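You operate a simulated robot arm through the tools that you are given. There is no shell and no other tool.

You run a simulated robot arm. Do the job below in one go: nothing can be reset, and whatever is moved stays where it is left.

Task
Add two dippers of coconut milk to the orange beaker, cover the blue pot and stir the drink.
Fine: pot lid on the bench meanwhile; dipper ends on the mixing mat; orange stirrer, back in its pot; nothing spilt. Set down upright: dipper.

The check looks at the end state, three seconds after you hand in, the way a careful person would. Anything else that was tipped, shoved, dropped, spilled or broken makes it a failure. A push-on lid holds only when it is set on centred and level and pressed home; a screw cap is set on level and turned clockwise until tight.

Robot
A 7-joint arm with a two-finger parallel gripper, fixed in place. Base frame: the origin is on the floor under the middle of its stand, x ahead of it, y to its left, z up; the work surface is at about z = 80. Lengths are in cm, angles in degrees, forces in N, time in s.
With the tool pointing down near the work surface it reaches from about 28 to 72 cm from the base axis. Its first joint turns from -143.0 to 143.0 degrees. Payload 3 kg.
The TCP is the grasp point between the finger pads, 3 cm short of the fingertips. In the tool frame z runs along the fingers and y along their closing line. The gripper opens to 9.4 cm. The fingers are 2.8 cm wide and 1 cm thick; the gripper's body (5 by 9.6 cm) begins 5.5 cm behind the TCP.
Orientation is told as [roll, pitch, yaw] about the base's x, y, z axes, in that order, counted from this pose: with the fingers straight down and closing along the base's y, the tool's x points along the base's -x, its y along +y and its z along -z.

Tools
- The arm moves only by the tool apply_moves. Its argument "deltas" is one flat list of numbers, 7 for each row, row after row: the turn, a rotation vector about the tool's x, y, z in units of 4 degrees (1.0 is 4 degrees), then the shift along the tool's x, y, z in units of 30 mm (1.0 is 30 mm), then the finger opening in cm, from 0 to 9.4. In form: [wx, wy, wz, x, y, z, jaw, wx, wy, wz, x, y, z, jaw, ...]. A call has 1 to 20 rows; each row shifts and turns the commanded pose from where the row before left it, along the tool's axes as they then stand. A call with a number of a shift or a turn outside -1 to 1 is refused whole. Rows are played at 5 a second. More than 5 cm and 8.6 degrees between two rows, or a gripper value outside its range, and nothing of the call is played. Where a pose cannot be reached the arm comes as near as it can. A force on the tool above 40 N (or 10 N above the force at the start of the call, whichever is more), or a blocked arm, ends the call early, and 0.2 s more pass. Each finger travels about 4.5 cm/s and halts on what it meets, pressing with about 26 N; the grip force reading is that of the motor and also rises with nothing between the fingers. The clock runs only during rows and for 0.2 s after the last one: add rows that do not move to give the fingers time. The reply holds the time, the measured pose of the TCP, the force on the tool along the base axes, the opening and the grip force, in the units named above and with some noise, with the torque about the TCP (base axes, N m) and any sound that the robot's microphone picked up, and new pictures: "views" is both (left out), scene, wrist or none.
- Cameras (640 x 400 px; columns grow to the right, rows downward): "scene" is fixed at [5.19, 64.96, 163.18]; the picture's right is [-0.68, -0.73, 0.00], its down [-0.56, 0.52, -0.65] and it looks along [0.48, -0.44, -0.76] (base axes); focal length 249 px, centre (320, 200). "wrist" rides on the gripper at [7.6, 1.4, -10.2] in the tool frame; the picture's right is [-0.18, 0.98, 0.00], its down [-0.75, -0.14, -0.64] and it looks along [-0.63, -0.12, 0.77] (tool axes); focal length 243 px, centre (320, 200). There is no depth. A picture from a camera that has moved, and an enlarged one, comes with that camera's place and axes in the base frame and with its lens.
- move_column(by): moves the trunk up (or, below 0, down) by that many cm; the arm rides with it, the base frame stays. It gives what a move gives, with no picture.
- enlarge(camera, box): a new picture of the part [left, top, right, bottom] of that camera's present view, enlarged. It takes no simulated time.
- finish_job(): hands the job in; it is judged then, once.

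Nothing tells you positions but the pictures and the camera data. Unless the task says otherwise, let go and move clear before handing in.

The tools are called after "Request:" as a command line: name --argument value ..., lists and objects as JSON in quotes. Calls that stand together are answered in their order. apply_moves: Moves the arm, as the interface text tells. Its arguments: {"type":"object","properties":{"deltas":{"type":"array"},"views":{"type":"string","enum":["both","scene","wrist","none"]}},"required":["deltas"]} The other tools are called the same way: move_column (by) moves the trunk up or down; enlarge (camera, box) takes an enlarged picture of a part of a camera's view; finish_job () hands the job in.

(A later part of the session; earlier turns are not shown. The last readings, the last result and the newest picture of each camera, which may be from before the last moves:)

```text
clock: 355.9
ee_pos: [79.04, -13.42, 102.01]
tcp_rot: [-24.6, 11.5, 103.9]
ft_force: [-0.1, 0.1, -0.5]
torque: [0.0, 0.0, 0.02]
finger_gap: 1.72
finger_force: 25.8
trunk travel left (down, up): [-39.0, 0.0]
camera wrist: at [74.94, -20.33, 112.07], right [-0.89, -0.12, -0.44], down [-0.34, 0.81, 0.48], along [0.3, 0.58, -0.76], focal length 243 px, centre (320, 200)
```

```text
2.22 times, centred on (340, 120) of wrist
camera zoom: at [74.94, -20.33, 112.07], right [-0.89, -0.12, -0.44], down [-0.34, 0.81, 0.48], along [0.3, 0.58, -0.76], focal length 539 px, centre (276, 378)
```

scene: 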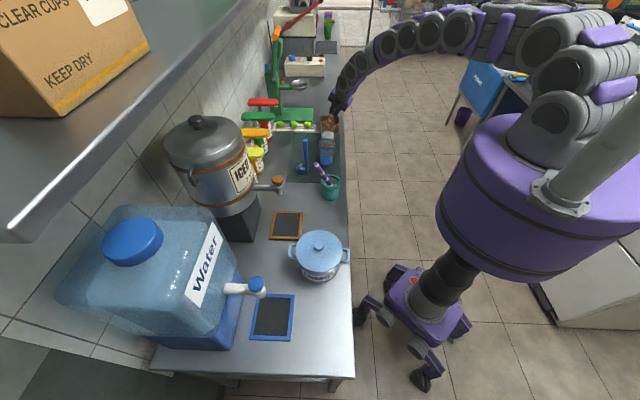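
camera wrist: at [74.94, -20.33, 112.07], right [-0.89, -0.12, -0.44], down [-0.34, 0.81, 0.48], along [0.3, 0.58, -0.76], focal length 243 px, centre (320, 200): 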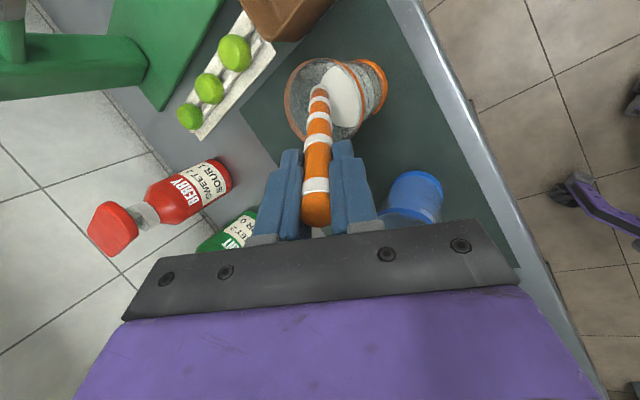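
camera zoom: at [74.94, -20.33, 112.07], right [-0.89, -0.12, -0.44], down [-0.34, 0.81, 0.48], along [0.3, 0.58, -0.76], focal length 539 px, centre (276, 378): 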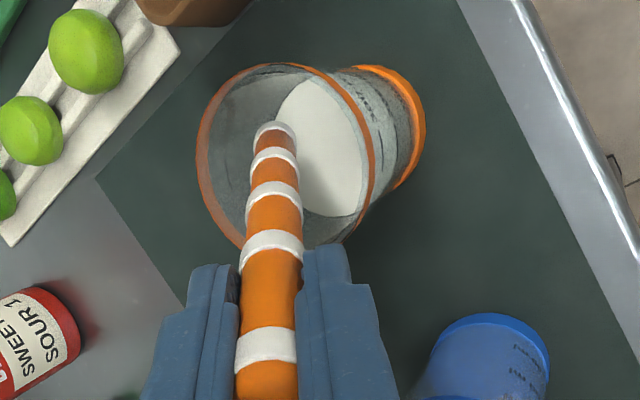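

Entering cleanly and nothing is touching. I'll lower the rest so the tip is about 2.5 cm into the milk.

Request:
apply_moves --deltas '[0, 0, 0, -0.0332, 0.068, 0.1485, 0, 0, 0, 0, -0.0332, 0.068, 0.1485, 0, 0, 0, 0, -0.0332, 0.068, 0.1485, 0, 0, 0, 0, -0.0332, 0.068, 0.1485, 0, 0, 0, 0, -0.0332, 0.068, 0.1485, 0, 0, 0, 0, -0.0332, 0.068, 0.1485, 0, 0, 0, 0, -0.0332, 0.068, 0.1485, 0, 0, 0, 0, -0.0332, 0.068, 0.1485, 0, 0, 0, 0, -0.0332, 0.068, 0.1485, 0, 0, 0, 0, 0, 0, 0, 0]' --views "both"

Request:
enlarge --camera "scene" --box '[310, 100, 350, 150]'

Request:
enlarge --camera "wrist" --box '[240, 30, 440, 210]'

```text
clock: 358.1
ee_pos: [79.24, -13.48, 97.49]
tcp_rot: [-24.7, 11.5, 103.9]
ft_force: [0.0, -0.1, 0.8]
torque: [-0.02, -0.02, -0.01]
finger_gap: 1.72
finger_force: 26.2
trunk travel left (down, up): [-39.0, 0.0]
camera wrist: at [75.04, -20.4, 107.49], right [-0.89, -0.12, -0.44], down [-0.34, 0.81, 0.48], along [0.3, 0.58, -0.76], focal length 243 px, centre (320, 200)
```

scene: 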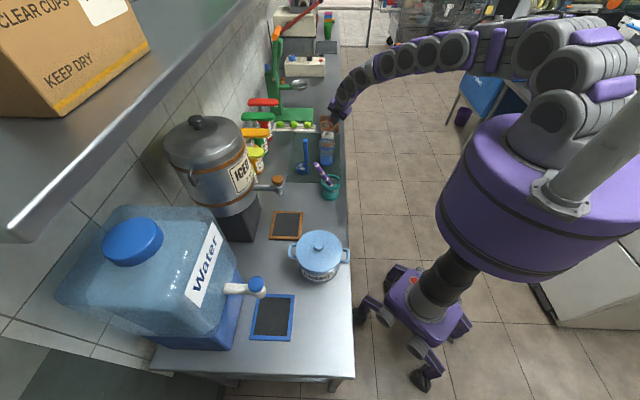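
wrist: 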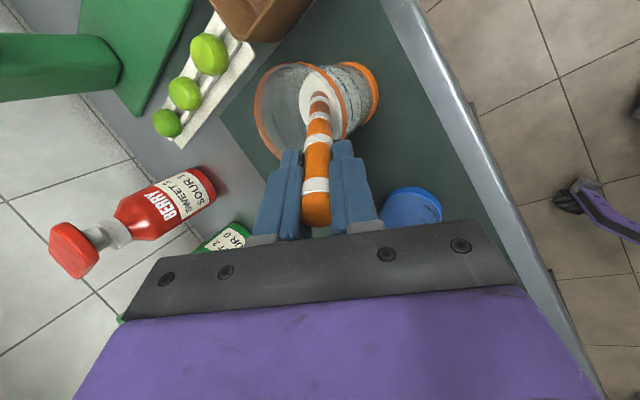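

```text
8.00 times, centred on (330, 125) of scene
camera zoom: at [5.19, 64.96, 163.18], right [-0.68, -0.73, 0.0], down [-0.56, 0.52, -0.65], along [0.48, -0.44, -0.76], focal length 1991 px, centre (240, 800)
```

zoom: 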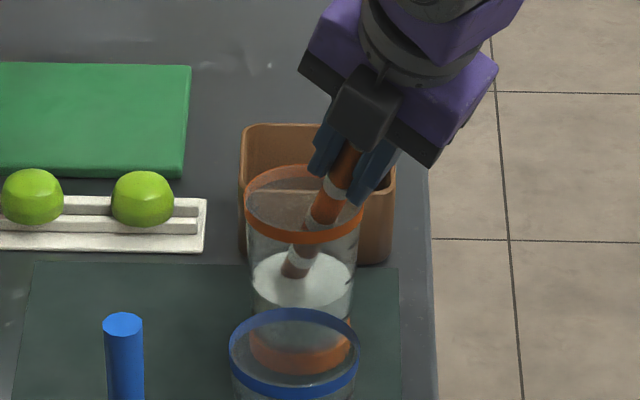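

```text
2.22 times, centred on (340, 120) of wrist
camera zoom: at [75.04, -20.4, 107.49], right [-0.89, -0.12, -0.44], down [-0.34, 0.81, 0.48], along [0.3, 0.58, -0.76], focal length 539 px, centre (276, 378)
```

zoom: 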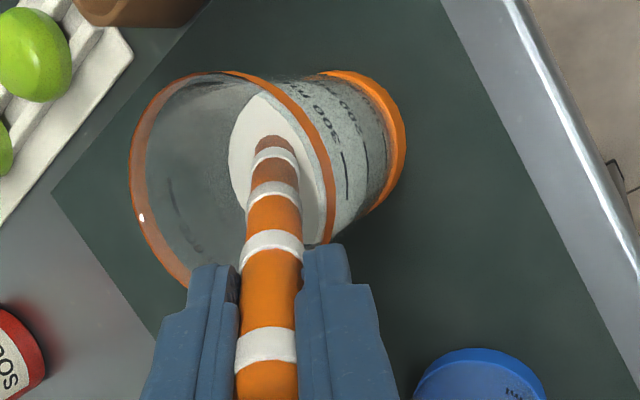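

The tip is in the milk with clear margins at the rim and wall. I'll stir with gentle ovals of about ±0.5 by ±1.2 cm, first one turn.

Request:
apply_moves --deltas '[0, 0, 0, 0.0196, -0.04, 0.0227, 0, 0, 0, 0, -0.1884, -0.07, -0.0101, 0, 0, 0, 0, -0.1553, -0.0155, -0.0277, 0, 0, 0, 0, -0.0808, 0.0431, -0.0378, 0, 0, 0, 0, 0.0156, 0.0903, -0.0378, 0, 0, 0, 0, 0.1075, 0.1131, -0.0277, 0, 0, 0, 0, 0.1709, 0.1058, -0.0101, 0, 0, 0, 0, 0.1884, 0.07, 0.0101, 0, 0, 0, 0, 0.1553, 0.0155, 0.0277, 0, 0, 0, 0, 0.0808, -0.0431, 0.0378, 0, 0, 0, 0, -0.0156, -0.0903, 0.0378, 0, 0, 0, 0, -0.1075, -0.1131, 0.0277, 0, 0, 0, 0, -0.1709, -0.1058, 0.0101, 0]' --views "both"

Request:
enlarge --camera "scene" --box '[310, 100, 350, 150]'

Request:
enlarge --camera "wrist" --box '[240, 30, 440, 210]'

```text
clock: 360.9
ee_pos: [79.14, -13.52, 97.49]
tcp_rot: [-24.6, 11.5, 103.9]
ft_force: [-0.4, 0.4, 0.2]
torque: [0.0, -0.01, 0.02]
finger_gap: 1.71
finger_force: 26.1
trunk travel left (down, up): [-39.0, 0.0]
camera wrist: at [75.06, -20.44, 107.6], right [-0.89, -0.12, -0.44], down [-0.34, 0.81, 0.48], along [0.3, 0.58, -0.76], focal length 243 px, centre (320, 200)
```

scene: 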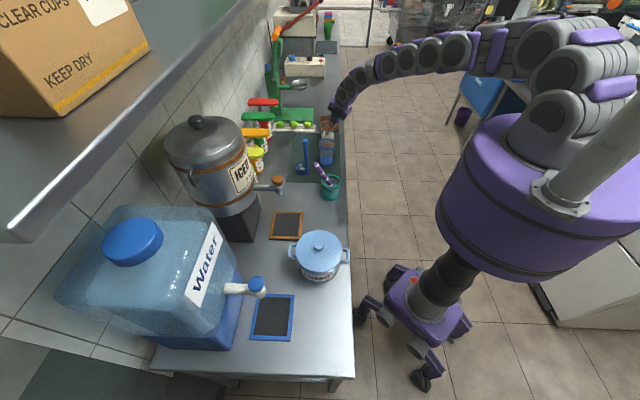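
wrist: 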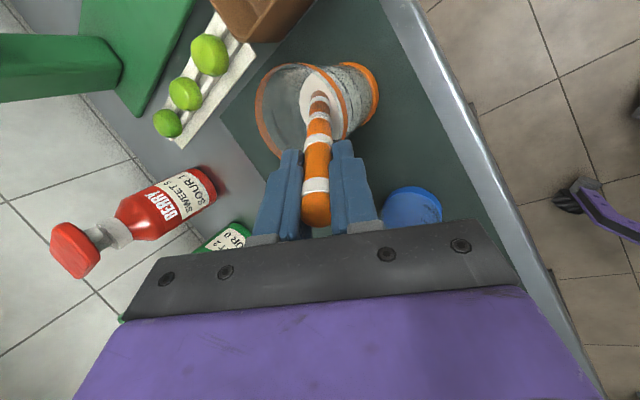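

```text
8.00 times, centred on (330, 125) of scene
camera zoom: at [5.19, 64.96, 163.18], right [-0.68, -0.73, 0.0], down [-0.56, 0.52, -0.65], along [0.48, -0.44, -0.76], focal length 1991 px, centre (240, 800)
```

zoom: 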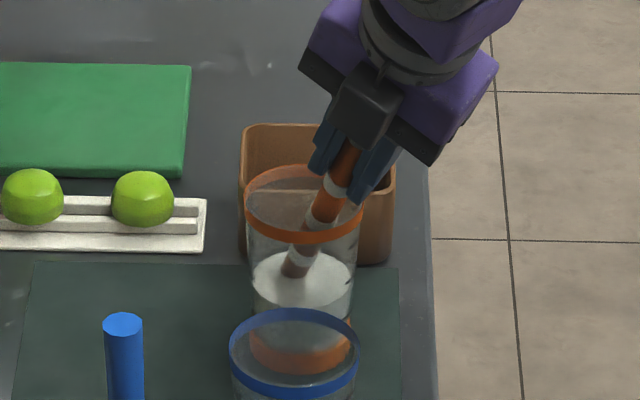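

```text
2.22 times, centred on (340, 120) of wrist
camera zoom: at [75.06, -20.44, 107.6], right [-0.89, -0.12, -0.44], down [-0.34, 0.81, 0.48], along [0.3, 0.58, -0.76], focal length 539 px, centre (276, 378)
```

zoom: 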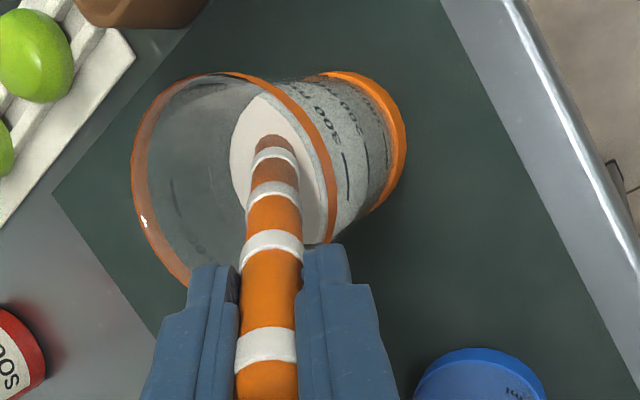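

The beaker hasn't moved at all. I'll do several more turns.

Request:
apply_moves --deltas '[0, 0, 0, -0.1884, -0.07, -0.0101, 0, 0, 0, 0, -0.1553, -0.0155, -0.0277, 0, 0, 0, 0, -0.0808, 0.0431, -0.0378, 0, 0, 0, 0, 0.0156, 0.0903, -0.0378, 0, 0, 0, 0, 0.1075, 0.1131, -0.0277, 0, 0, 0, 0, 0.1709, 0.1058, -0.0101, 0, 0, 0, 0, 0.1884, 0.07, 0.0101, 0, 0, 0, 0, 0.1553, 0.0155, 0.0277, 0, 0, 0, 0, 0.0808, -0.0431, 0.0378, 0, 0, 0, 0, -0.0156, -0.0903, 0.0378, 0, 0, 0, 0, -0.1075, -0.1131, 0.0277, 0, 0, 0, 0, -0.1709, -0.1058, 0.0101, 0]' --views "none"

Request:
apply_moves --deltas '[0, 0, 0, -0.1884, -0.07, -0.0101, 0, 0, 0, 0, -0.1553, -0.0155, -0.0277, 0, 0, 0, 0, -0.0808, 0.0431, -0.0378, 0, 0, 0, 0, 0.0156, 0.0903, -0.0378, 0, 0, 0, 0, 0.1075, 0.1131, -0.0277, 0, 0, 0, 0, 0.1709, 0.1058, -0.0101, 0, 0, 0, 0, 0.1884, 0.07, 0.0101, 0, 0, 0, 0, 0.1553, 0.0155, 0.0277, 0, 0, 0, 0, 0.0808, -0.0431, 0.0378, 0, 0, 0, 0, -0.0156, -0.0903, 0.0378, 0, 0, 0, 0, -0.1075, -0.1131, 0.0277, 0, 0, 0, 0, -0.1709, -0.1058, 0.0101, 0]' --views "none"

Request:
apply_moves --deltas '[0, 0, 0, -0.1884, -0.07, -0.0101, 0, 0, 0, 0, -0.1553, -0.0155, -0.0277, 0, 0, 0, 0, -0.0808, 0.0431, -0.0378, 0, 0, 0, 0, 0.0156, 0.0903, -0.0378, 0, 0, 0, 0, 0.1075, 0.1131, -0.0277, 0, 0, 0, 0, 0.1709, 0.1058, -0.0101, 0, 0, 0, 0, 0.1884, 0.07, 0.0101, 0, 0, 0, 0, 0.1553, 0.0155, 0.0277, 0, 0, 0, 0, 0.0808, -0.0431, 0.0378, 0, 0, 0, 0, -0.0156, -0.0903, 0.0378, 0, 0, 0, 0, -0.1075, -0.1131, 0.0277, 0, 0, 0, 0, -0.1709, -0.1058, 0.0101, 0]' --views "none"

Request:
apply_moves --deltas '[0, 0, 0, -0.1884, -0.07, -0.0101, 0, 0, 0, 0, -0.1553, -0.0155, -0.0277, 0, 0, 0, 0, -0.0808, 0.0431, -0.0378, 0, 0, 0, 0, 0.0156, 0.0903, -0.0378, 0, 0, 0, 0, 0.1075, 0.1131, -0.0277, 0, 0, 0, 0, 0.1709, 0.1058, -0.0101, 0]' --views "both"

Request:
enlarge --camera "scene" --box '[310, 100, 350, 150]'

Request:
enlarge --camera "wrist" --box '[240, 30, 440, 210]'

```text
clock: 363.5
ee_pos: [79.12, -13.71, 97.51]
tcp_rot: [-24.6, 11.4, 103.9]
ft_force: [0.1, -1.7, -0.1]
torque: [-0.01, 0.03, -0.07]
finger_gap: 1.71
finger_force: 25.8
trunk travel left (down, up): [-39.0, 0.0]
```

```text
clock: 366.1
ee_pos: [79.17, -13.54, 97.5]
tcp_rot: [-24.6, 11.4, 103.9]
ft_force: [0.1, -0.7, 0.4]
torque: [0.01, 0.04, 0.02]
finger_gap: 1.74
finger_force: 25.4
trunk travel left (down, up): [-39.0, 0.0]
```

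```text
clock: 368.7
ee_pos: [79.34, -13.53, 97.53]
tcp_rot: [-24.6, 11.5, 103.8]
ft_force: [0.2, 0.2, 0.6]
torque: [0.0, -0.01, 0.01]
finger_gap: 1.7
finger_force: 26.5
trunk travel left (down, up): [-39.0, 0.0]
```

```text
clock: 370.1
ee_pos: [78.33, -13.38, 97.45]
tcp_rot: [-24.6, 11.4, 103.9]
ft_force: [0.7, 0.2, 0.8]
torque: [-0.01, -0.02, -0.04]
finger_gap: 1.71
finger_force: 25.6
trunk travel left (down, up): [-39.0, 0.0]
camera wrist: at [74.2, -20.28, 107.6], right [-0.89, -0.12, -0.44], down [-0.34, 0.81, 0.48], along [0.3, 0.58, -0.76], focal length 243 px, centre (320, 200)
```

scene: 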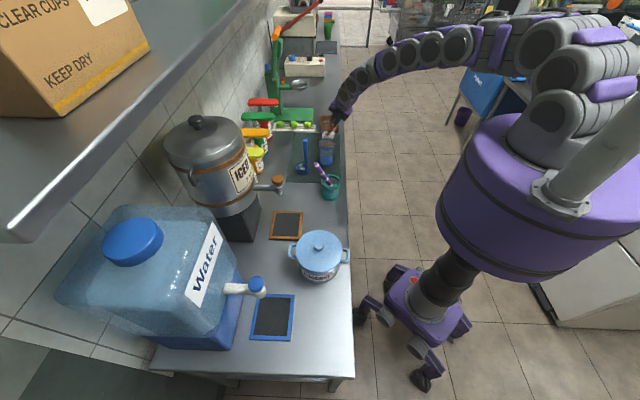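
wrist: 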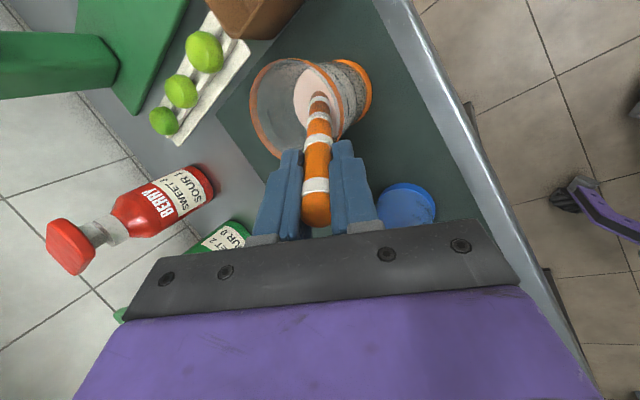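

```text
8.00 times, centred on (330, 125) of scene
camera zoom: at [5.19, 64.96, 163.18], right [-0.68, -0.73, 0.0], down [-0.56, 0.52, -0.65], along [0.48, -0.44, -0.76], focal length 1991 px, centre (240, 800)
```

zoom: 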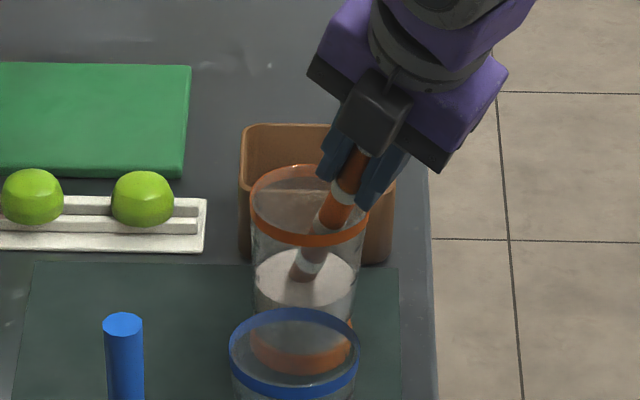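

```text
2.22 times, centred on (340, 120) of wrist
camera zoom: at [74.2, -20.28, 107.6], right [-0.89, -0.12, -0.44], down [-0.34, 0.81, 0.48], along [0.3, 0.58, -0.76], focal length 539 px, centre (276, 378)
```

zoom: 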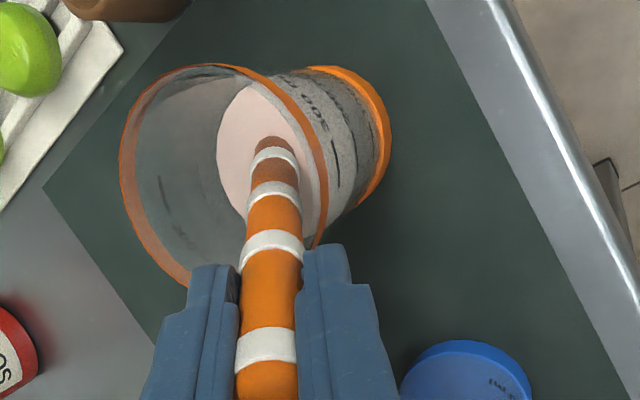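

At the inner extreme the stirrer is leaning on the rim and tipping the beaker slightly. I'll move back outward right away.

Request:
apply_moves --deltas '[0, 0, 0, 0.0392, -0.08, 0.0454, 0, 0, 0, 0, 0.0392, -0.08, 0.0454, 0, 0, 0, 0, 0, 0, 0, 0]' --views "both"

Request:
enlarge --camera "scene" --box '[310, 100, 350, 150]'

Request:
enlarge --camera "wrist" --box '[240, 30, 440, 210]'

```text
clock: 370.9
ee_pos: [78.91, -13.32, 97.44]
tcp_rot: [-24.7, 11.4, 103.8]
ft_force: [0.0, -0.3, -0.5]
torque: [-0.03, 0.01, -0.01]
finger_gap: 1.7
finger_force: 25.8
trunk travel left (down, up): [-39.0, 0.0]
camera wrist: at [74.81, -20.31, 107.46], right [-0.89, -0.12, -0.44], down [-0.34, 0.81, 0.48], along [0.3, 0.58, -0.76], focal length 243 px, centre (320, 200)
```

scene: 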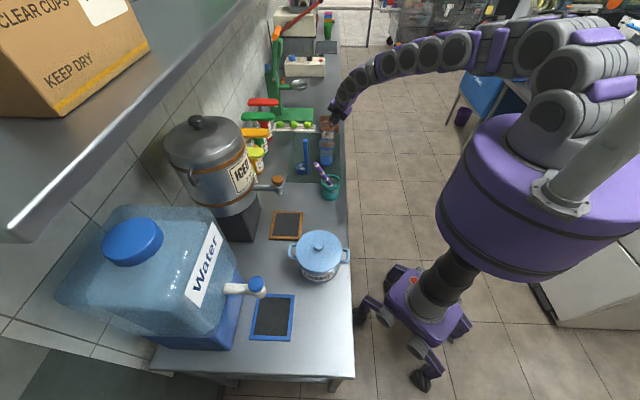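
wrist: 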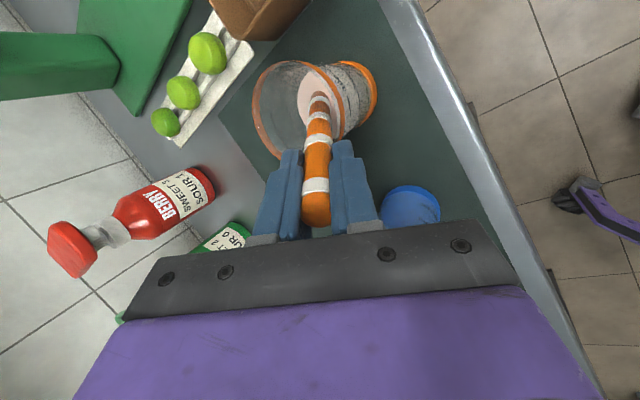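

```text
8.00 times, centred on (330, 125) of scene
camera zoom: at [5.19, 64.96, 163.18], right [-0.68, -0.73, 0.0], down [-0.56, 0.52, -0.65], along [0.48, -0.44, -0.76], focal length 1991 px, centre (240, 800)
```

zoom: 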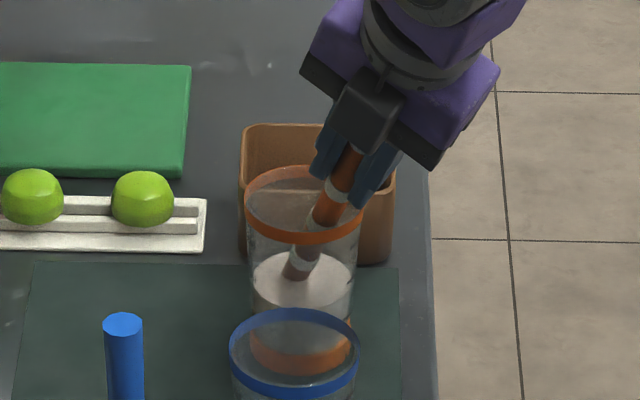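

```text
2.22 times, centred on (340, 120) of wrist
camera zoom: at [74.81, -20.31, 107.46], right [-0.89, -0.12, -0.44], down [-0.34, 0.81, 0.48], along [0.3, 0.58, -0.76], focal length 539 px, centre (276, 378)
```

zoom: 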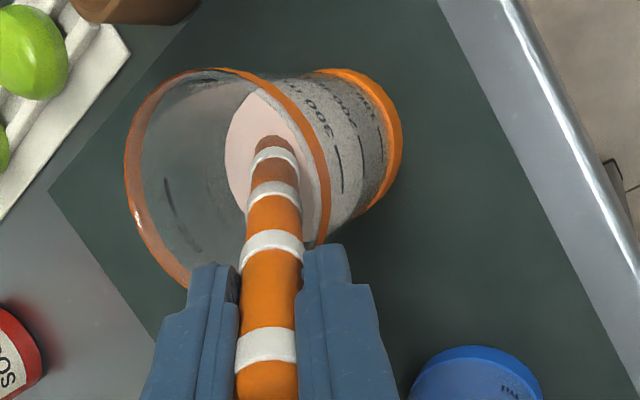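

The beaker settled back exactly where it was, and the drink's colour has turned uniform. I'll do a couple more turns with a safer path, kept away from the inner rim.

Request:
apply_moves --deltas '[0, 0, 0, 0.1831, 0.0807, 0.0041, 0, 0, 0, 0, 0.1409, 0.0448, 0.011, 0, 0, 0, 0, 0.0613, -0.0031, 0.0151, 0, 0, 0, 0, -0.0351, -0.0503, 0.0151, 0, 0, 0, 0, -0.1219, -0.0838, 0.011, 0, 0, 0, 0, -0.1761, -0.0951, 0.0041, 0, 0, 0, 0, -0.1831, -0.0807, -0.0041, 0, 0, 0, 0, -0.1409, -0.0448, -0.011, 0, 0, 0, 0, -0.0613, 0.0031, -0.0151, 0]' --views "scene"

Request:
enlarge --camera "scene" --box '[310, 100, 350, 150]'

Request:
apply_moves --deltas '[0, 0, 0, 0.0351, 0.0503, -0.0151, 0, 0, 0, 0, 0.1219, 0.0838, -0.011, 0, 0, 0, 0, 0.1761, 0.0951, -0.0041, 0, 0, 0, 0, 0.1831, 0.0807, 0.0041, 0, 0, 0, 0, 0.1409, 0.0448, 0.011, 0, 0, 0, 0, 0.0613, -0.0031, 0.0151, 0]' --views "scene"

Request:
enlarge --camera "scene" --box '[310, 100, 350, 150]'

```text
clock: 372.9
ee_pos: [79.32, -12.22, 97.45]
tcp_rot: [-24.7, 11.5, 103.9]
ft_force: [0.7, 0.0, 0.2]
torque: [0.0, 0.0, -0.01]
finger_gap: 1.71
finger_force: 26.0
trunk travel left (down, up): [-39.0, 0.0]
```

scene: 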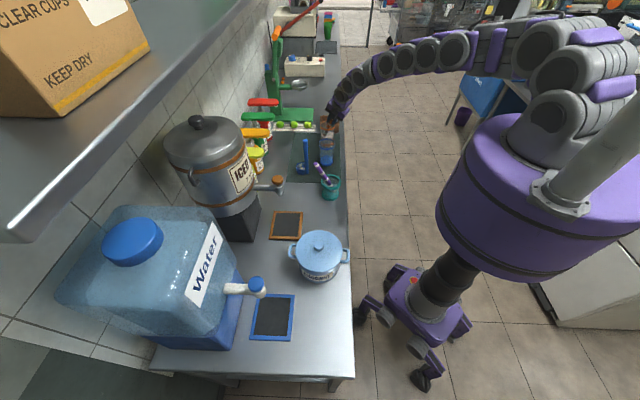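

```text
8.00 times, centred on (330, 125) of scene
camera zoom: at [5.19, 64.96, 163.18], right [-0.68, -0.73, 0.0], down [-0.56, 0.52, -0.65], along [0.48, -0.44, -0.76], focal length 1991 px, centre (240, 800)
```

zoom: 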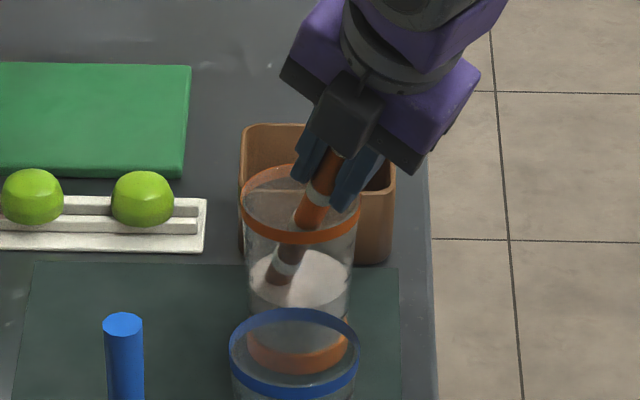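

```text
clock: 374.3
ee_pos: [78.77, -14.61, 97.43]
tcp_rot: [-24.6, 11.4, 103.9]
ft_force: [-0.5, -0.3, 0.7]
torque: [0.09, 0.05, 0.03]
finger_gap: 1.69
finger_force: 26.5
trunk travel left (down, up): [-39.0, 0.0]
```

scene: 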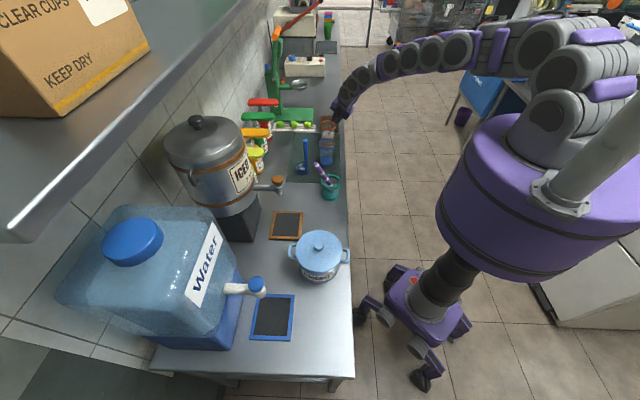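

```text
8.00 times, centred on (330, 125) of scene
camera zoom: at [5.19, 64.96, 163.18], right [-0.68, -0.73, 0.0], down [-0.56, 0.52, -0.65], along [0.48, -0.44, -0.76], focal length 1991 px, centre (240, 800)
```

zoom: 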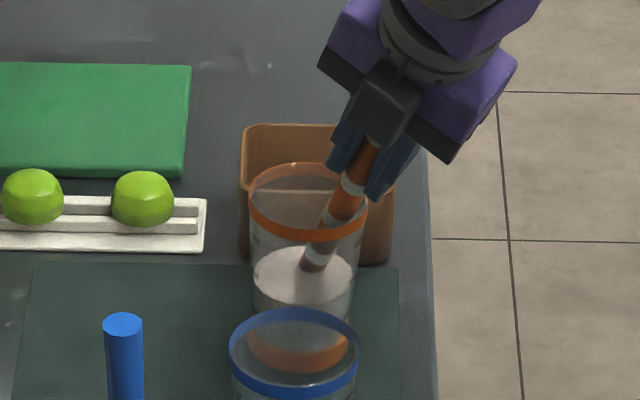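

The stirrer is touching the wall at the sideways extremes too, so the stirring so far is enough. I'll re-centre it and check the beaker stands true.

Request:
apply_moves --deltas '[0, 0, 0, -0.12, -0.0586, 0, 0, 0, 0, 0, -0.12, -0.0586, 0, 0, 0, 0, 0, -0.1, -0.049, 0, 0, 0, 0, 0, 0, 0, 0, 0, 0, 0, 0, 0, 0, 0, 0]' --views "both"

Request:
enlarge --camera "scene" --box '[310, 100, 350, 150]'

Request:
enlarge --camera "wrist" --box '[240, 30, 440, 210]'

```text
clock: 375.5
ee_pos: [79.01, -13.54, 97.6]
tcp_rot: [-24.5, 11.4, 103.9]
ft_force: [0.3, 0.2, -0.5]
torque: [0.02, 0.0, -0.02]
finger_gap: 1.72
finger_force: 26.0
trunk travel left (down, up): [-39.0, 0.0]
camera wrist: at [74.92, -20.42, 107.57], right [-0.89, -0.12, -0.44], down [-0.34, 0.81, 0.48], along [0.3, 0.58, -0.76], focal length 243 px, centre (320, 200)
```

scene: 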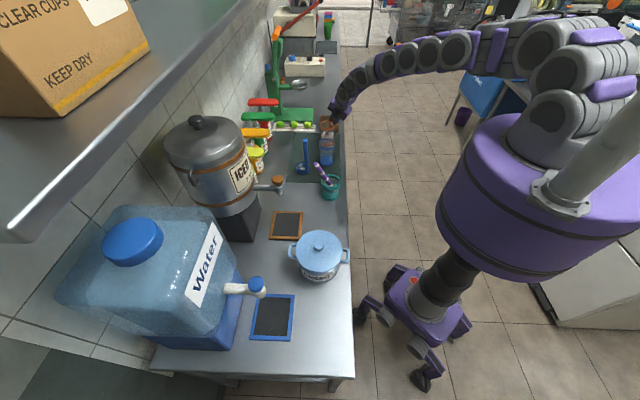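
wrist: 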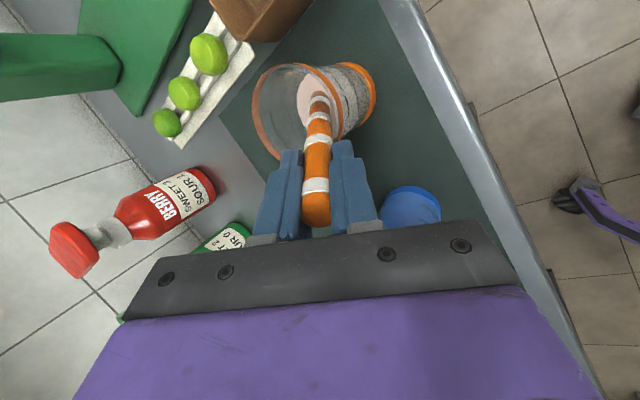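

```text
8.00 times, centred on (330, 125) of scene
camera zoom: at [5.19, 64.96, 163.18], right [-0.68, -0.73, 0.0], down [-0.56, 0.52, -0.65], along [0.48, -0.44, -0.76], focal length 1991 px, centre (240, 800)
```

zoom: 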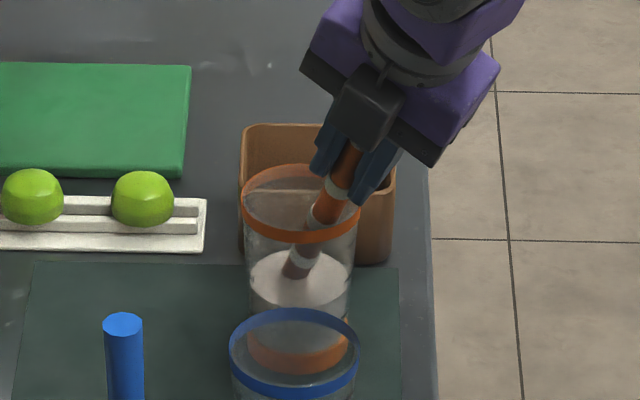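

```text
2.22 times, centred on (340, 120) of wrist
camera zoom: at [74.92, -20.42, 107.57], right [-0.89, -0.12, -0.44], down [-0.34, 0.81, 0.48], along [0.3, 0.58, -0.76], focal length 539 px, centre (276, 378)
```

zoom: 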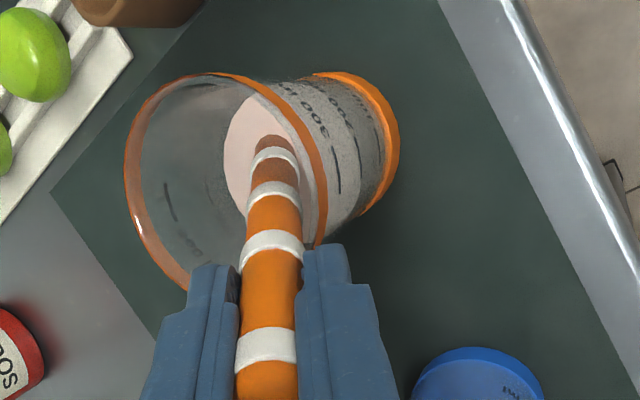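

The beaker stands upright, only about 2 mm from where it was, and the drink looks evenly mixed. I'll lift the stirrer straight out and let it drip over the beaker.

Request:
apply_moves --deltas '[0, 0, 0, 0.0332, -0.068, -0.1485, 0, 0, 0, 0, 0.0332, -0.068, -0.1485, 0, 0, 0, 0, 0.0332, -0.068, -0.1485, 0, 0, 0, 0, 0.0332, -0.068, -0.1485, 0, 0, 0, 0, 0.0332, -0.068, -0.1485, 0, 0, 0, 0, 0.0332, -0.068, -0.1485, 0, 0, 0, 0, 0.0332, -0.068, -0.1485, 0, 0, 0, 0, 0.0332, -0.068, -0.1485, 0, 0, 0, 0, 0.0332, -0.068, -0.1485, 0, 0, 0, 0, 0.0332, -0.068, -0.1485, 0, 0, 0, 0, 0.0332, -0.068, -0.1485, 0, 0, 0, 0, 0.0332, -0.068, -0.1485, 0, 0, 0, 0, 0.0332, -0.068, -0.1485, 0, 0, 0, 0, 0.0332, -0.068, -0.1485, 0, 0, 0, 0, 0.0332, -0.068, -0.1485, 0, 0, 0, 0, 0.0332, -0.068, -0.1485, 0, 0, 0, 0, 0.0332, -0.068, -0.1485, 0, 0, 0, 0, 0, 0, 0, 0, 0, 0, 0, 0, 0, 0, 0, 0, 0, 0, 0, 0, 0, 0]' --views "both"

Request:
enlarge --camera "scene" --box '[310, 90, 350, 150]'

Request:
enlarge --camera "wrist" --box '[240, 30, 440, 210]'

```text
clock: 379.7
ee_pos: [78.96, -13.43, 105.9]
tcp_rot: [-24.7, 11.4, 103.9]
ft_force: [-0.3, 0.1, -0.5]
torque: [0.0, -0.01, 0.01]
finger_gap: 1.74
finger_force: 25.7
trunk travel left (down, up): [-39.0, 0.0]
camera wrist: at [74.8, -20.39, 115.94], right [-0.89, -0.12, -0.44], down [-0.34, 0.81, 0.48], along [0.3, 0.58, -0.76], focal length 243 px, centre (320, 200)
```

scene: 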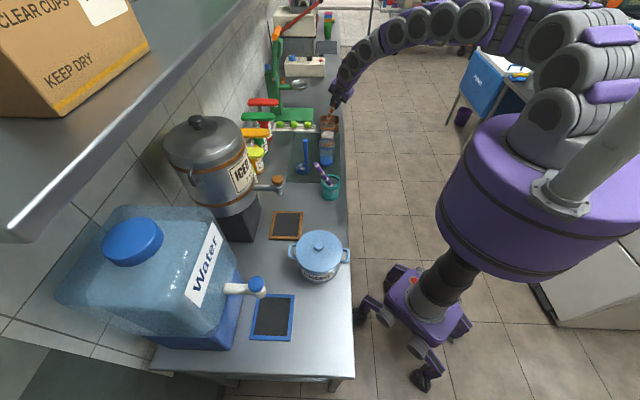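
wrist: 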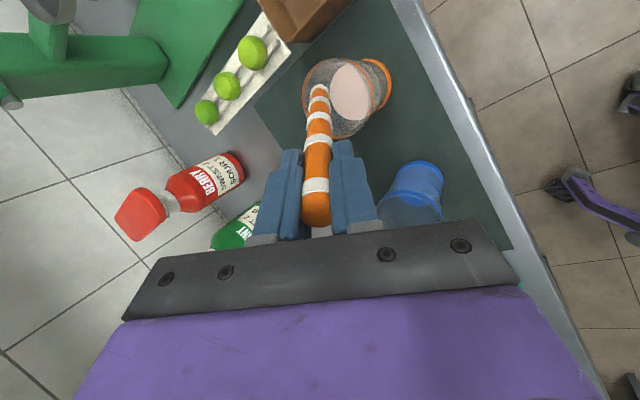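

```text
6.67 times, centred on (330, 120) of scene
camera zoom: at [5.19, 64.96, 163.18], right [-0.68, -0.73, 0.0], down [-0.56, 0.52, -0.65], along [0.48, -0.44, -0.76], focal length 1659 px, centre (253, 733)
```

zoom: 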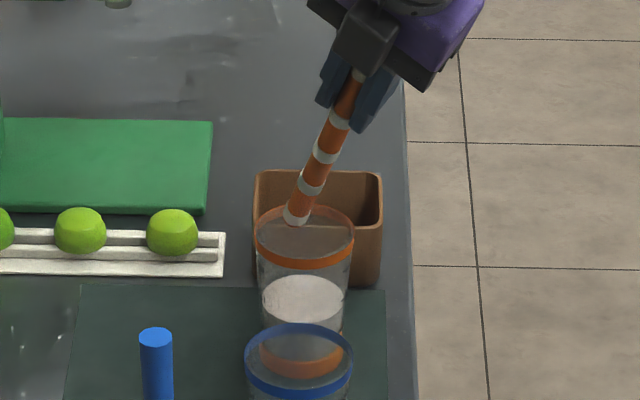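

```text
2.22 times, centred on (340, 120) of wrist
camera zoom: at [74.8, -20.39, 115.94], right [-0.89, -0.12, -0.44], down [-0.34, 0.81, 0.48], along [0.3, 0.58, -0.76], focal length 539 px, centre (276, 378)
```

zoom: 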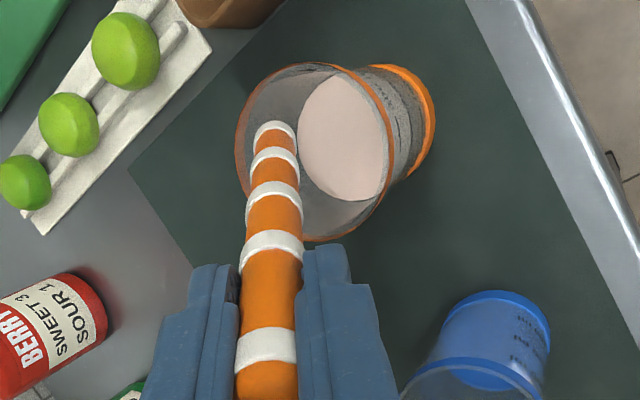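

The drink is evenly pale pink and the stirrer is clear. I'll wait a moment, then retrace the path back to the stirrer pot.

Request:
apply_moves --deltas '[0, 0, 0, 0, 0, 0, 0, 0, 0, 0, 0, 0, 0, 0, 0, 0, 0, 0, 0, 0, 0, 0, 0, 0, 0, 0, 0, 0, 0, 0, 0, 0, 0, 0, 0, 0, 0, 0, 0, 0, 0, 0, 0, 0, 0, 0, 0, 0, 0, 0, 0, 0, 0, 0, 0, 0, 0, 0, 0, 0.155, -0.318, -0.695, 0, 0, 0, 0, 0.155, -0.318, -0.695, 0, 0, 0, 0, 0.155, -0.318, -0.695, 0, 0, 0, 0, 0, 0, 0, 0]' --views "none"

Request:
apply_moves --deltas '[0, 0, 0, -0.414, 0.42, -0.519, 0, 0, 0, 0, -0.414, 0.42, -0.519, 0, 0, 0, 0, -0.414, 0.42, -0.519, 0, 0, 0, 0, -0.414, 0.42, -0.519, 0, 0, 0, 0, -0.414, 0.42, -0.519, 0, 0, 0, 0, -0.414, 0.42, -0.519, 0, 0, 0, 0, -0.414, 0.42, -0.519, 0, 0, 0, 0, -0.414, 0.42, -0.519, 0, -0.867, -0.422, 0, 0, 0, 0, 0, -0.867, -0.422, 0, 0, 0, 0, 0, -0.867, -0.422, 0, 0, 0, 0, 0, -0.867, -0.422, 0, 0, 0, 0, 0, -0.867, -0.422, 0, 0, 0, 0, 0, -0.867, -0.422, 0, 0, 0, 0, 0, -0.867, -0.422, 0, 0, 0, 0, 0, 0, 0, 0, 0, 0, 0, 0]' --views "none"

Request:
apply_moves --deltas '[0, 0, -0.97, 0, 0, 0, 0, 0, 0, -0.97, 0, 0, 0, 0, 0, 0, -0.97, 0, 0, 0, 0, 0, 0, -0.97, 0, 0, 0, 0, 0, 0, -0.97, 0, 0, 0, 0, 0, 0, -0.97, 0, 0, 0, 0, 0, 0, -0.97, 0, 0, 0, 0, 0, 0, 0, 0, 0, 0, 0]' --views "both"

```text
clock: 382.3
ee_pos: [79.02, -13.58, 113.0]
tcp_rot: [-24.5, 11.5, 103.9]
ft_force: [0.0, 0.7, -0.4]
torque: [0.03, 0.01, 0.03]
finger_gap: 1.74
finger_force: 25.9
trunk travel left (down, up): [-39.0, 0.0]
```

```text
clock: 385.7
ee_pos: [62.32, -6.12, 118.11]
tcp_rot: [0.0, 0.0, 106.4]
ft_force: [0.2, 1.2, -1.0]
torque: [0.04, -0.02, 0.03]
finger_gap: 1.71
finger_force: 25.4
trunk travel left (down, up): [-39.0, 0.0]
```

```text
clock: 387.5
ee_pos: [62.23, -6.07, 118.05]
tcp_rot: [0.0, 0.0, 133.6]
ft_force: [0.0, 0.0, -0.1]
torque: [0.0, -0.03, 0.02]
finger_gap: 1.7
finger_force: 26.2
trunk travel left (down, up): [-39.0, 0.0]
camera wrist: at [66.42, -12.62, 128.3], right [-0.84, -0.54, 0.0], down [-0.42, 0.64, 0.64], along [-0.35, 0.54, -0.77], focal length 243 px, centre (320, 200)
```

scene: 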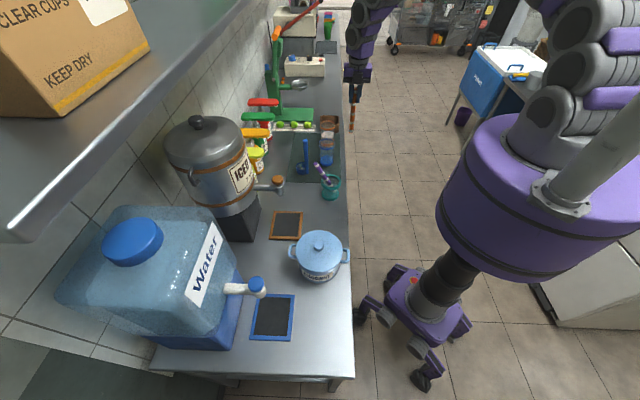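
wrist: 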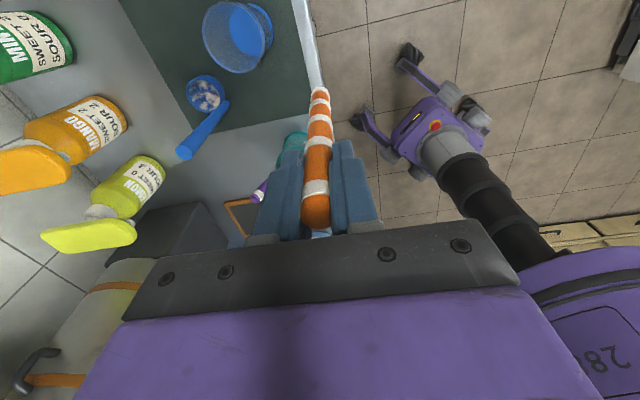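

I'll move back over the stirrer pot at the same spot the stirrer came out of.

Request:
apply_moves --deltas '[0, 0, 0, -0.823, -0.318, 0.09, 0, 0, 0, 0, -0.823, -0.318, 0.09, 0, 0, 0, 0, -0.823, -0.318, 0.09, 0, 0, 0, 0, -0.823, -0.318, 0.09, 0, 0, 0, 0, -0.823, -0.318, 0.09, 0, 0, 0, 0, -0.823, -0.318, 0.09, 0, 0, 0, 0, -0.823, -0.318, 0.09, 0, 0, 0, 0, 0, 0, 0.8, 0, 0, 0, 0, 0, 0, 0.8, 0, 0, 0, 0, 0, 0, 0, 0]' --views "both"

Request:
enlarge --camera "wrist" --box '[160, 0, 480, 240]'

Request:
enlarge --camera "scene" --box '[300, 120, 360, 210]'

```text
clock: 389.7
ee_pos: [55.0, 10.9, 111.26]
tcp_rot: [0.0, 0.1, 133.6]
ft_force: [-0.1, 0.6, -1.8]
torque: [-0.01, -0.02, 0.01]
finger_gap: 1.72
finger_force: 25.9
trunk travel left (down, up): [-39.0, 0.0]
camera wrist: at [59.14, 4.49, 121.53], right [-0.84, -0.54, 0.0], down [-0.42, 0.64, 0.64], along [-0.35, 0.54, -0.77], focal length 243 px, centre (320, 200)
```

scene: 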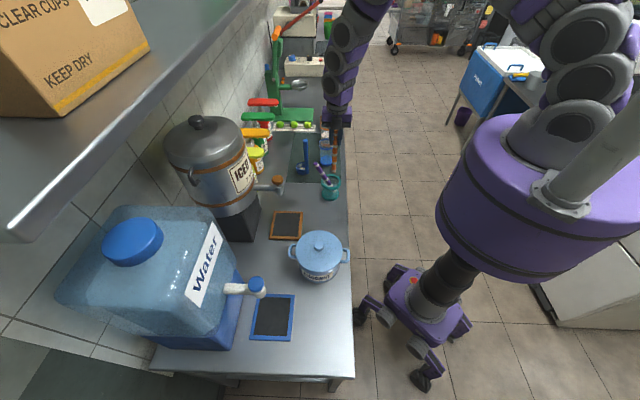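
wrist: 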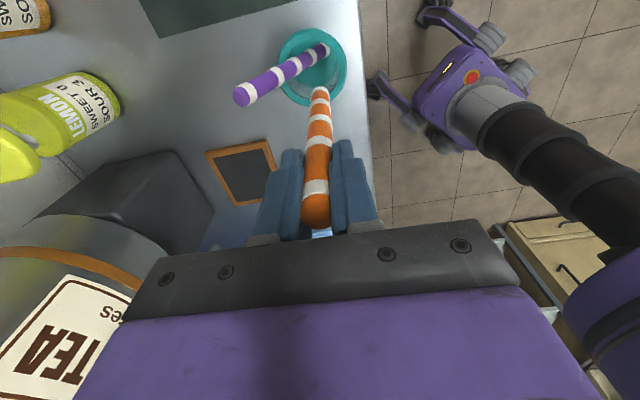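

```text
1.67 times, centred on (320, 120) of wrist
camera zoom: at [59.14, 4.49, 121.53], right [-0.84, -0.54, 0.0], down [-0.42, 0.64, 0.64], along [-0.35, 0.54, -0.77], focal length 404 px, centre (320, 333)
```

zoom: 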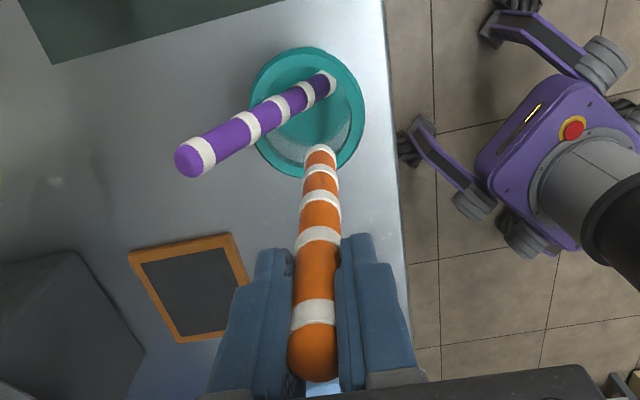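

```text
4.44 times, centred on (330, 165) of scene
camera zoom: at [5.19, 64.96, 163.18], right [-0.68, -0.73, 0.0], down [-0.56, 0.52, -0.65], along [0.48, -0.44, -0.76], focal length 1106 px, centre (276, 356)
```

zoom: 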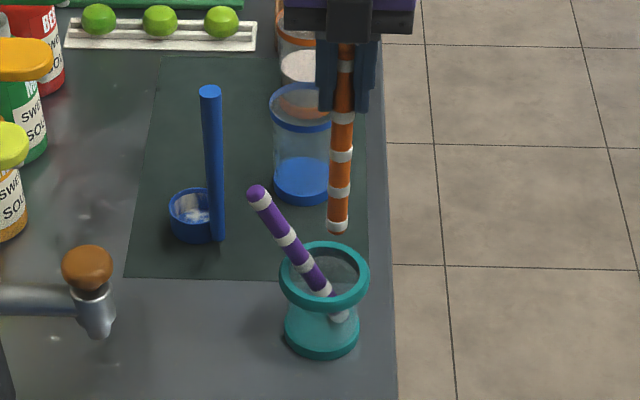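

Same geometry as when it came out. I'll lower the stirrer back into its pot.

Request:
apply_moves --deltas '[0, 0, 0, 0.03, -0.03, 0.5, 0, 0, 0, 0, 0, 0, 0.5, 0, 0, 0, 0, 0, 0, 0.5, 0, 0, 0, 0, 0, 0, 0.5, 0, 0, 0, 0, 0, 0, 0.5, 0, 0, 0, 0, 0, 0, 0.5, 0, 0, 0, 0, 0, 0, 0.5, 0, 0, 0, 0, 0, 0, 0.5, 0, 0, 0, 0, 0, 0, 0.4, 0, 0, 0, 0, 0, 0, 0.15, 0, 0, 0, 0, 0, 0, 0, 0]' --views "both"

Request:
enlarge --camera "scene" --box '[300, 120, 360, 210]'

Request:
enlarge --camera "wrist" --box '[160, 0, 480, 240]'

```text
clock: 392.1
ee_pos: [55.28, 11.04, 97.68]
tcp_rot: [-0.1, 0.1, 133.6]
ft_force: [-0.2, -0.3, -0.6]
torque: [-0.04, 0.01, 0.0]
finger_gap: 1.7
finger_force: 26.5
trunk travel left (down, up): [-39.0, 0.0]
camera wrist: at [59.47, 4.63, 107.88], right [-0.84, -0.54, 0.0], down [-0.42, 0.64, 0.64], along [-0.35, 0.54, -0.77], focal length 243 px, centre (320, 200)
```

scene: 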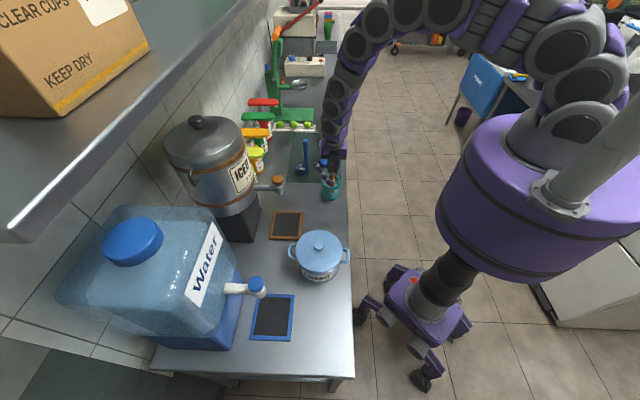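
wrist: 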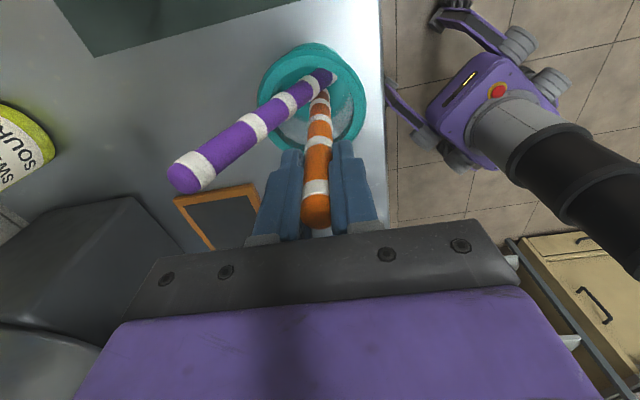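

```text
4.44 times, centred on (330, 165) of scene
camera zoom: at [5.19, 64.96, 163.18], right [-0.68, -0.73, 0.0], down [-0.56, 0.52, -0.65], along [0.48, -0.44, -0.76], focal length 1106 px, centre (276, 356)
```

zoom: 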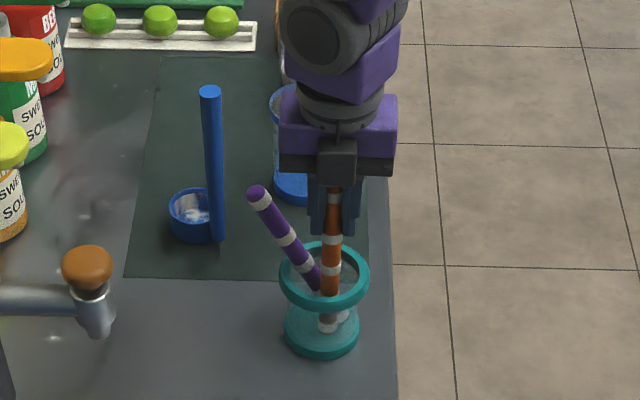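

```text
1.67 times, centred on (320, 120) of wrist
camera zoom: at [59.47, 4.63, 107.88], right [-0.84, -0.54, 0.0], down [-0.42, 0.64, 0.64], along [-0.35, 0.54, -0.77], focal length 404 px, centre (320, 333)
```

zoom: 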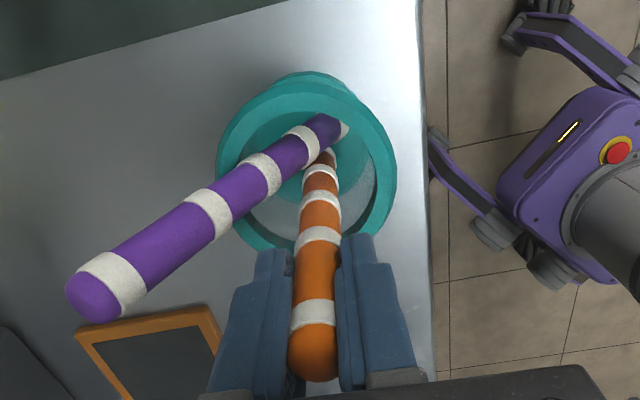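

The stirrer is inside its pot just above the floor. I'll lower to contact, lean it gently toward the rim, then release.

Request:
apply_moves --deltas '[0, 0, 0, 0, 0, 0.12, 0, 0, 0, 0, 0, 0, 0, 0]' --views "none"

Request:
apply_moves --deltas '[0, 0, 0, 0, 0, 0.08, 0, 0, 0, 0, 0, 0, 0, 0]' --views "none"

Request:
apply_moves --deltas '[0, 0, 0, 0, 0, 0.05, 0, 0, 0, 0, 0, 0, 0, 0]' --views "none"

```text
clock: 392.7
ee_pos: [55.17, 11.16, 97.31]
tcp_rot: [0.1, 0.1, 133.7]
ft_force: [-0.7, 0.7, -0.1]
torque: [-0.01, 0.0, 0.02]
finger_gap: 1.7
finger_force: 26.3
trunk travel left (down, up): [-39.0, 0.0]
```

```text
clock: 393.3
ee_pos: [55.21, 11.19, 97.15]
tcp_rot: [0.1, 0.1, 133.7]
ft_force: [-0.2, -1.0, -0.8]
torque: [0.02, -0.04, 0.0]
finger_gap: 1.7
finger_force: 26.1
trunk travel left (down, up): [-39.0, 0.0]
```

```text
clock: 393.9
ee_pos: [55.28, 11.09, 97.0]
tcp_rot: [0.1, 0.1, 133.6]
ft_force: [-1.6, 0.9, 10.4]
torque: [0.07, 0.18, 0.02]
finger_gap: 1.7
finger_force: 25.6
trunk travel left (down, up): [-39.0, 0.0]
```

Floor contact. I'll ease up 2 mm, lean the stirrer 12° toward the front rim, then open slowly.

Request:
apply_moves --deltas '[0, 0, 0, 0, 0, -0.06, 0, 1, 0, 0, 0, 0.372, 0.013, 0, 1, 0, 0, 0, 0.372, 0.013, 0, 1, 0, 0, 0, 0.372, 0.013, 0, 0, 0, 0, 0, 0, 0, 0]' --views "both"

Request:
enlarge --camera "scene" --box '[300, 120, 360, 210]'

Request:
enlarge --camera "wrist" --box '[160, 0, 480, 240]'

```text
clock: 395.1
ee_pos: [52.97, 8.91, 96.82]
tcp_rot: [-12.0, 0.1, 133.6]
ft_force: [-0.4, 0.0, 2.1]
torque: [0.14, 0.04, -0.03]
finger_gap: 1.72
finger_force: 26.6
trunk travel left (down, up): [-39.0, 0.0]
camera wrist: at [55.58, 0.94, 106.44], right [-0.82, -0.53, -0.2], down [-0.52, 0.55, 0.66], along [-0.24, 0.65, -0.73], focal length 243 px, centre (320, 200)
```

scene: 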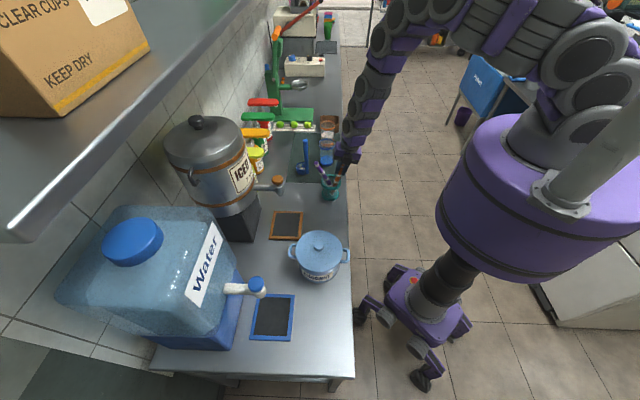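
wrist: 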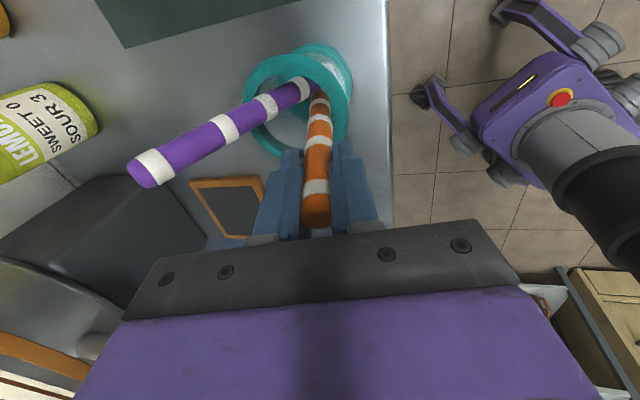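

```text
4.44 times, centred on (330, 165) of scene
camera zoom: at [5.19, 64.96, 163.18], right [-0.68, -0.73, 0.0], down [-0.56, 0.52, -0.65], along [0.48, -0.44, -0.76], focal length 1106 px, centre (276, 356)
```

zoom: 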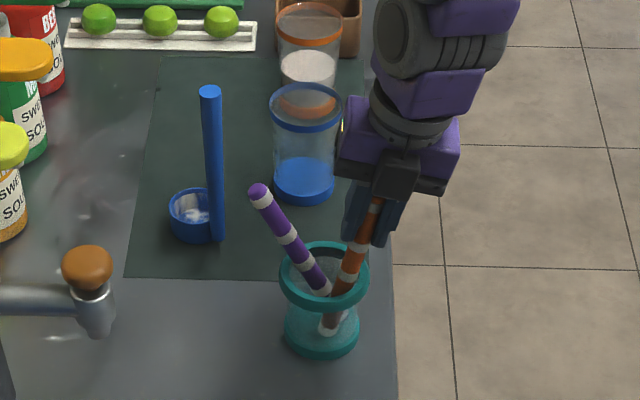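

```text
1.67 times, centred on (320, 120) of wrist
camera zoom: at [55.58, 0.94, 106.44], right [-0.82, -0.53, -0.2], down [-0.52, 0.55, 0.66], along [-0.24, 0.65, -0.73], focal length 404 px, centre (320, 333)
```

zoom: 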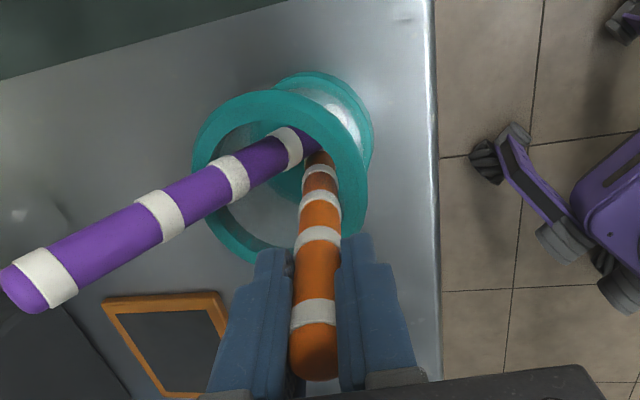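

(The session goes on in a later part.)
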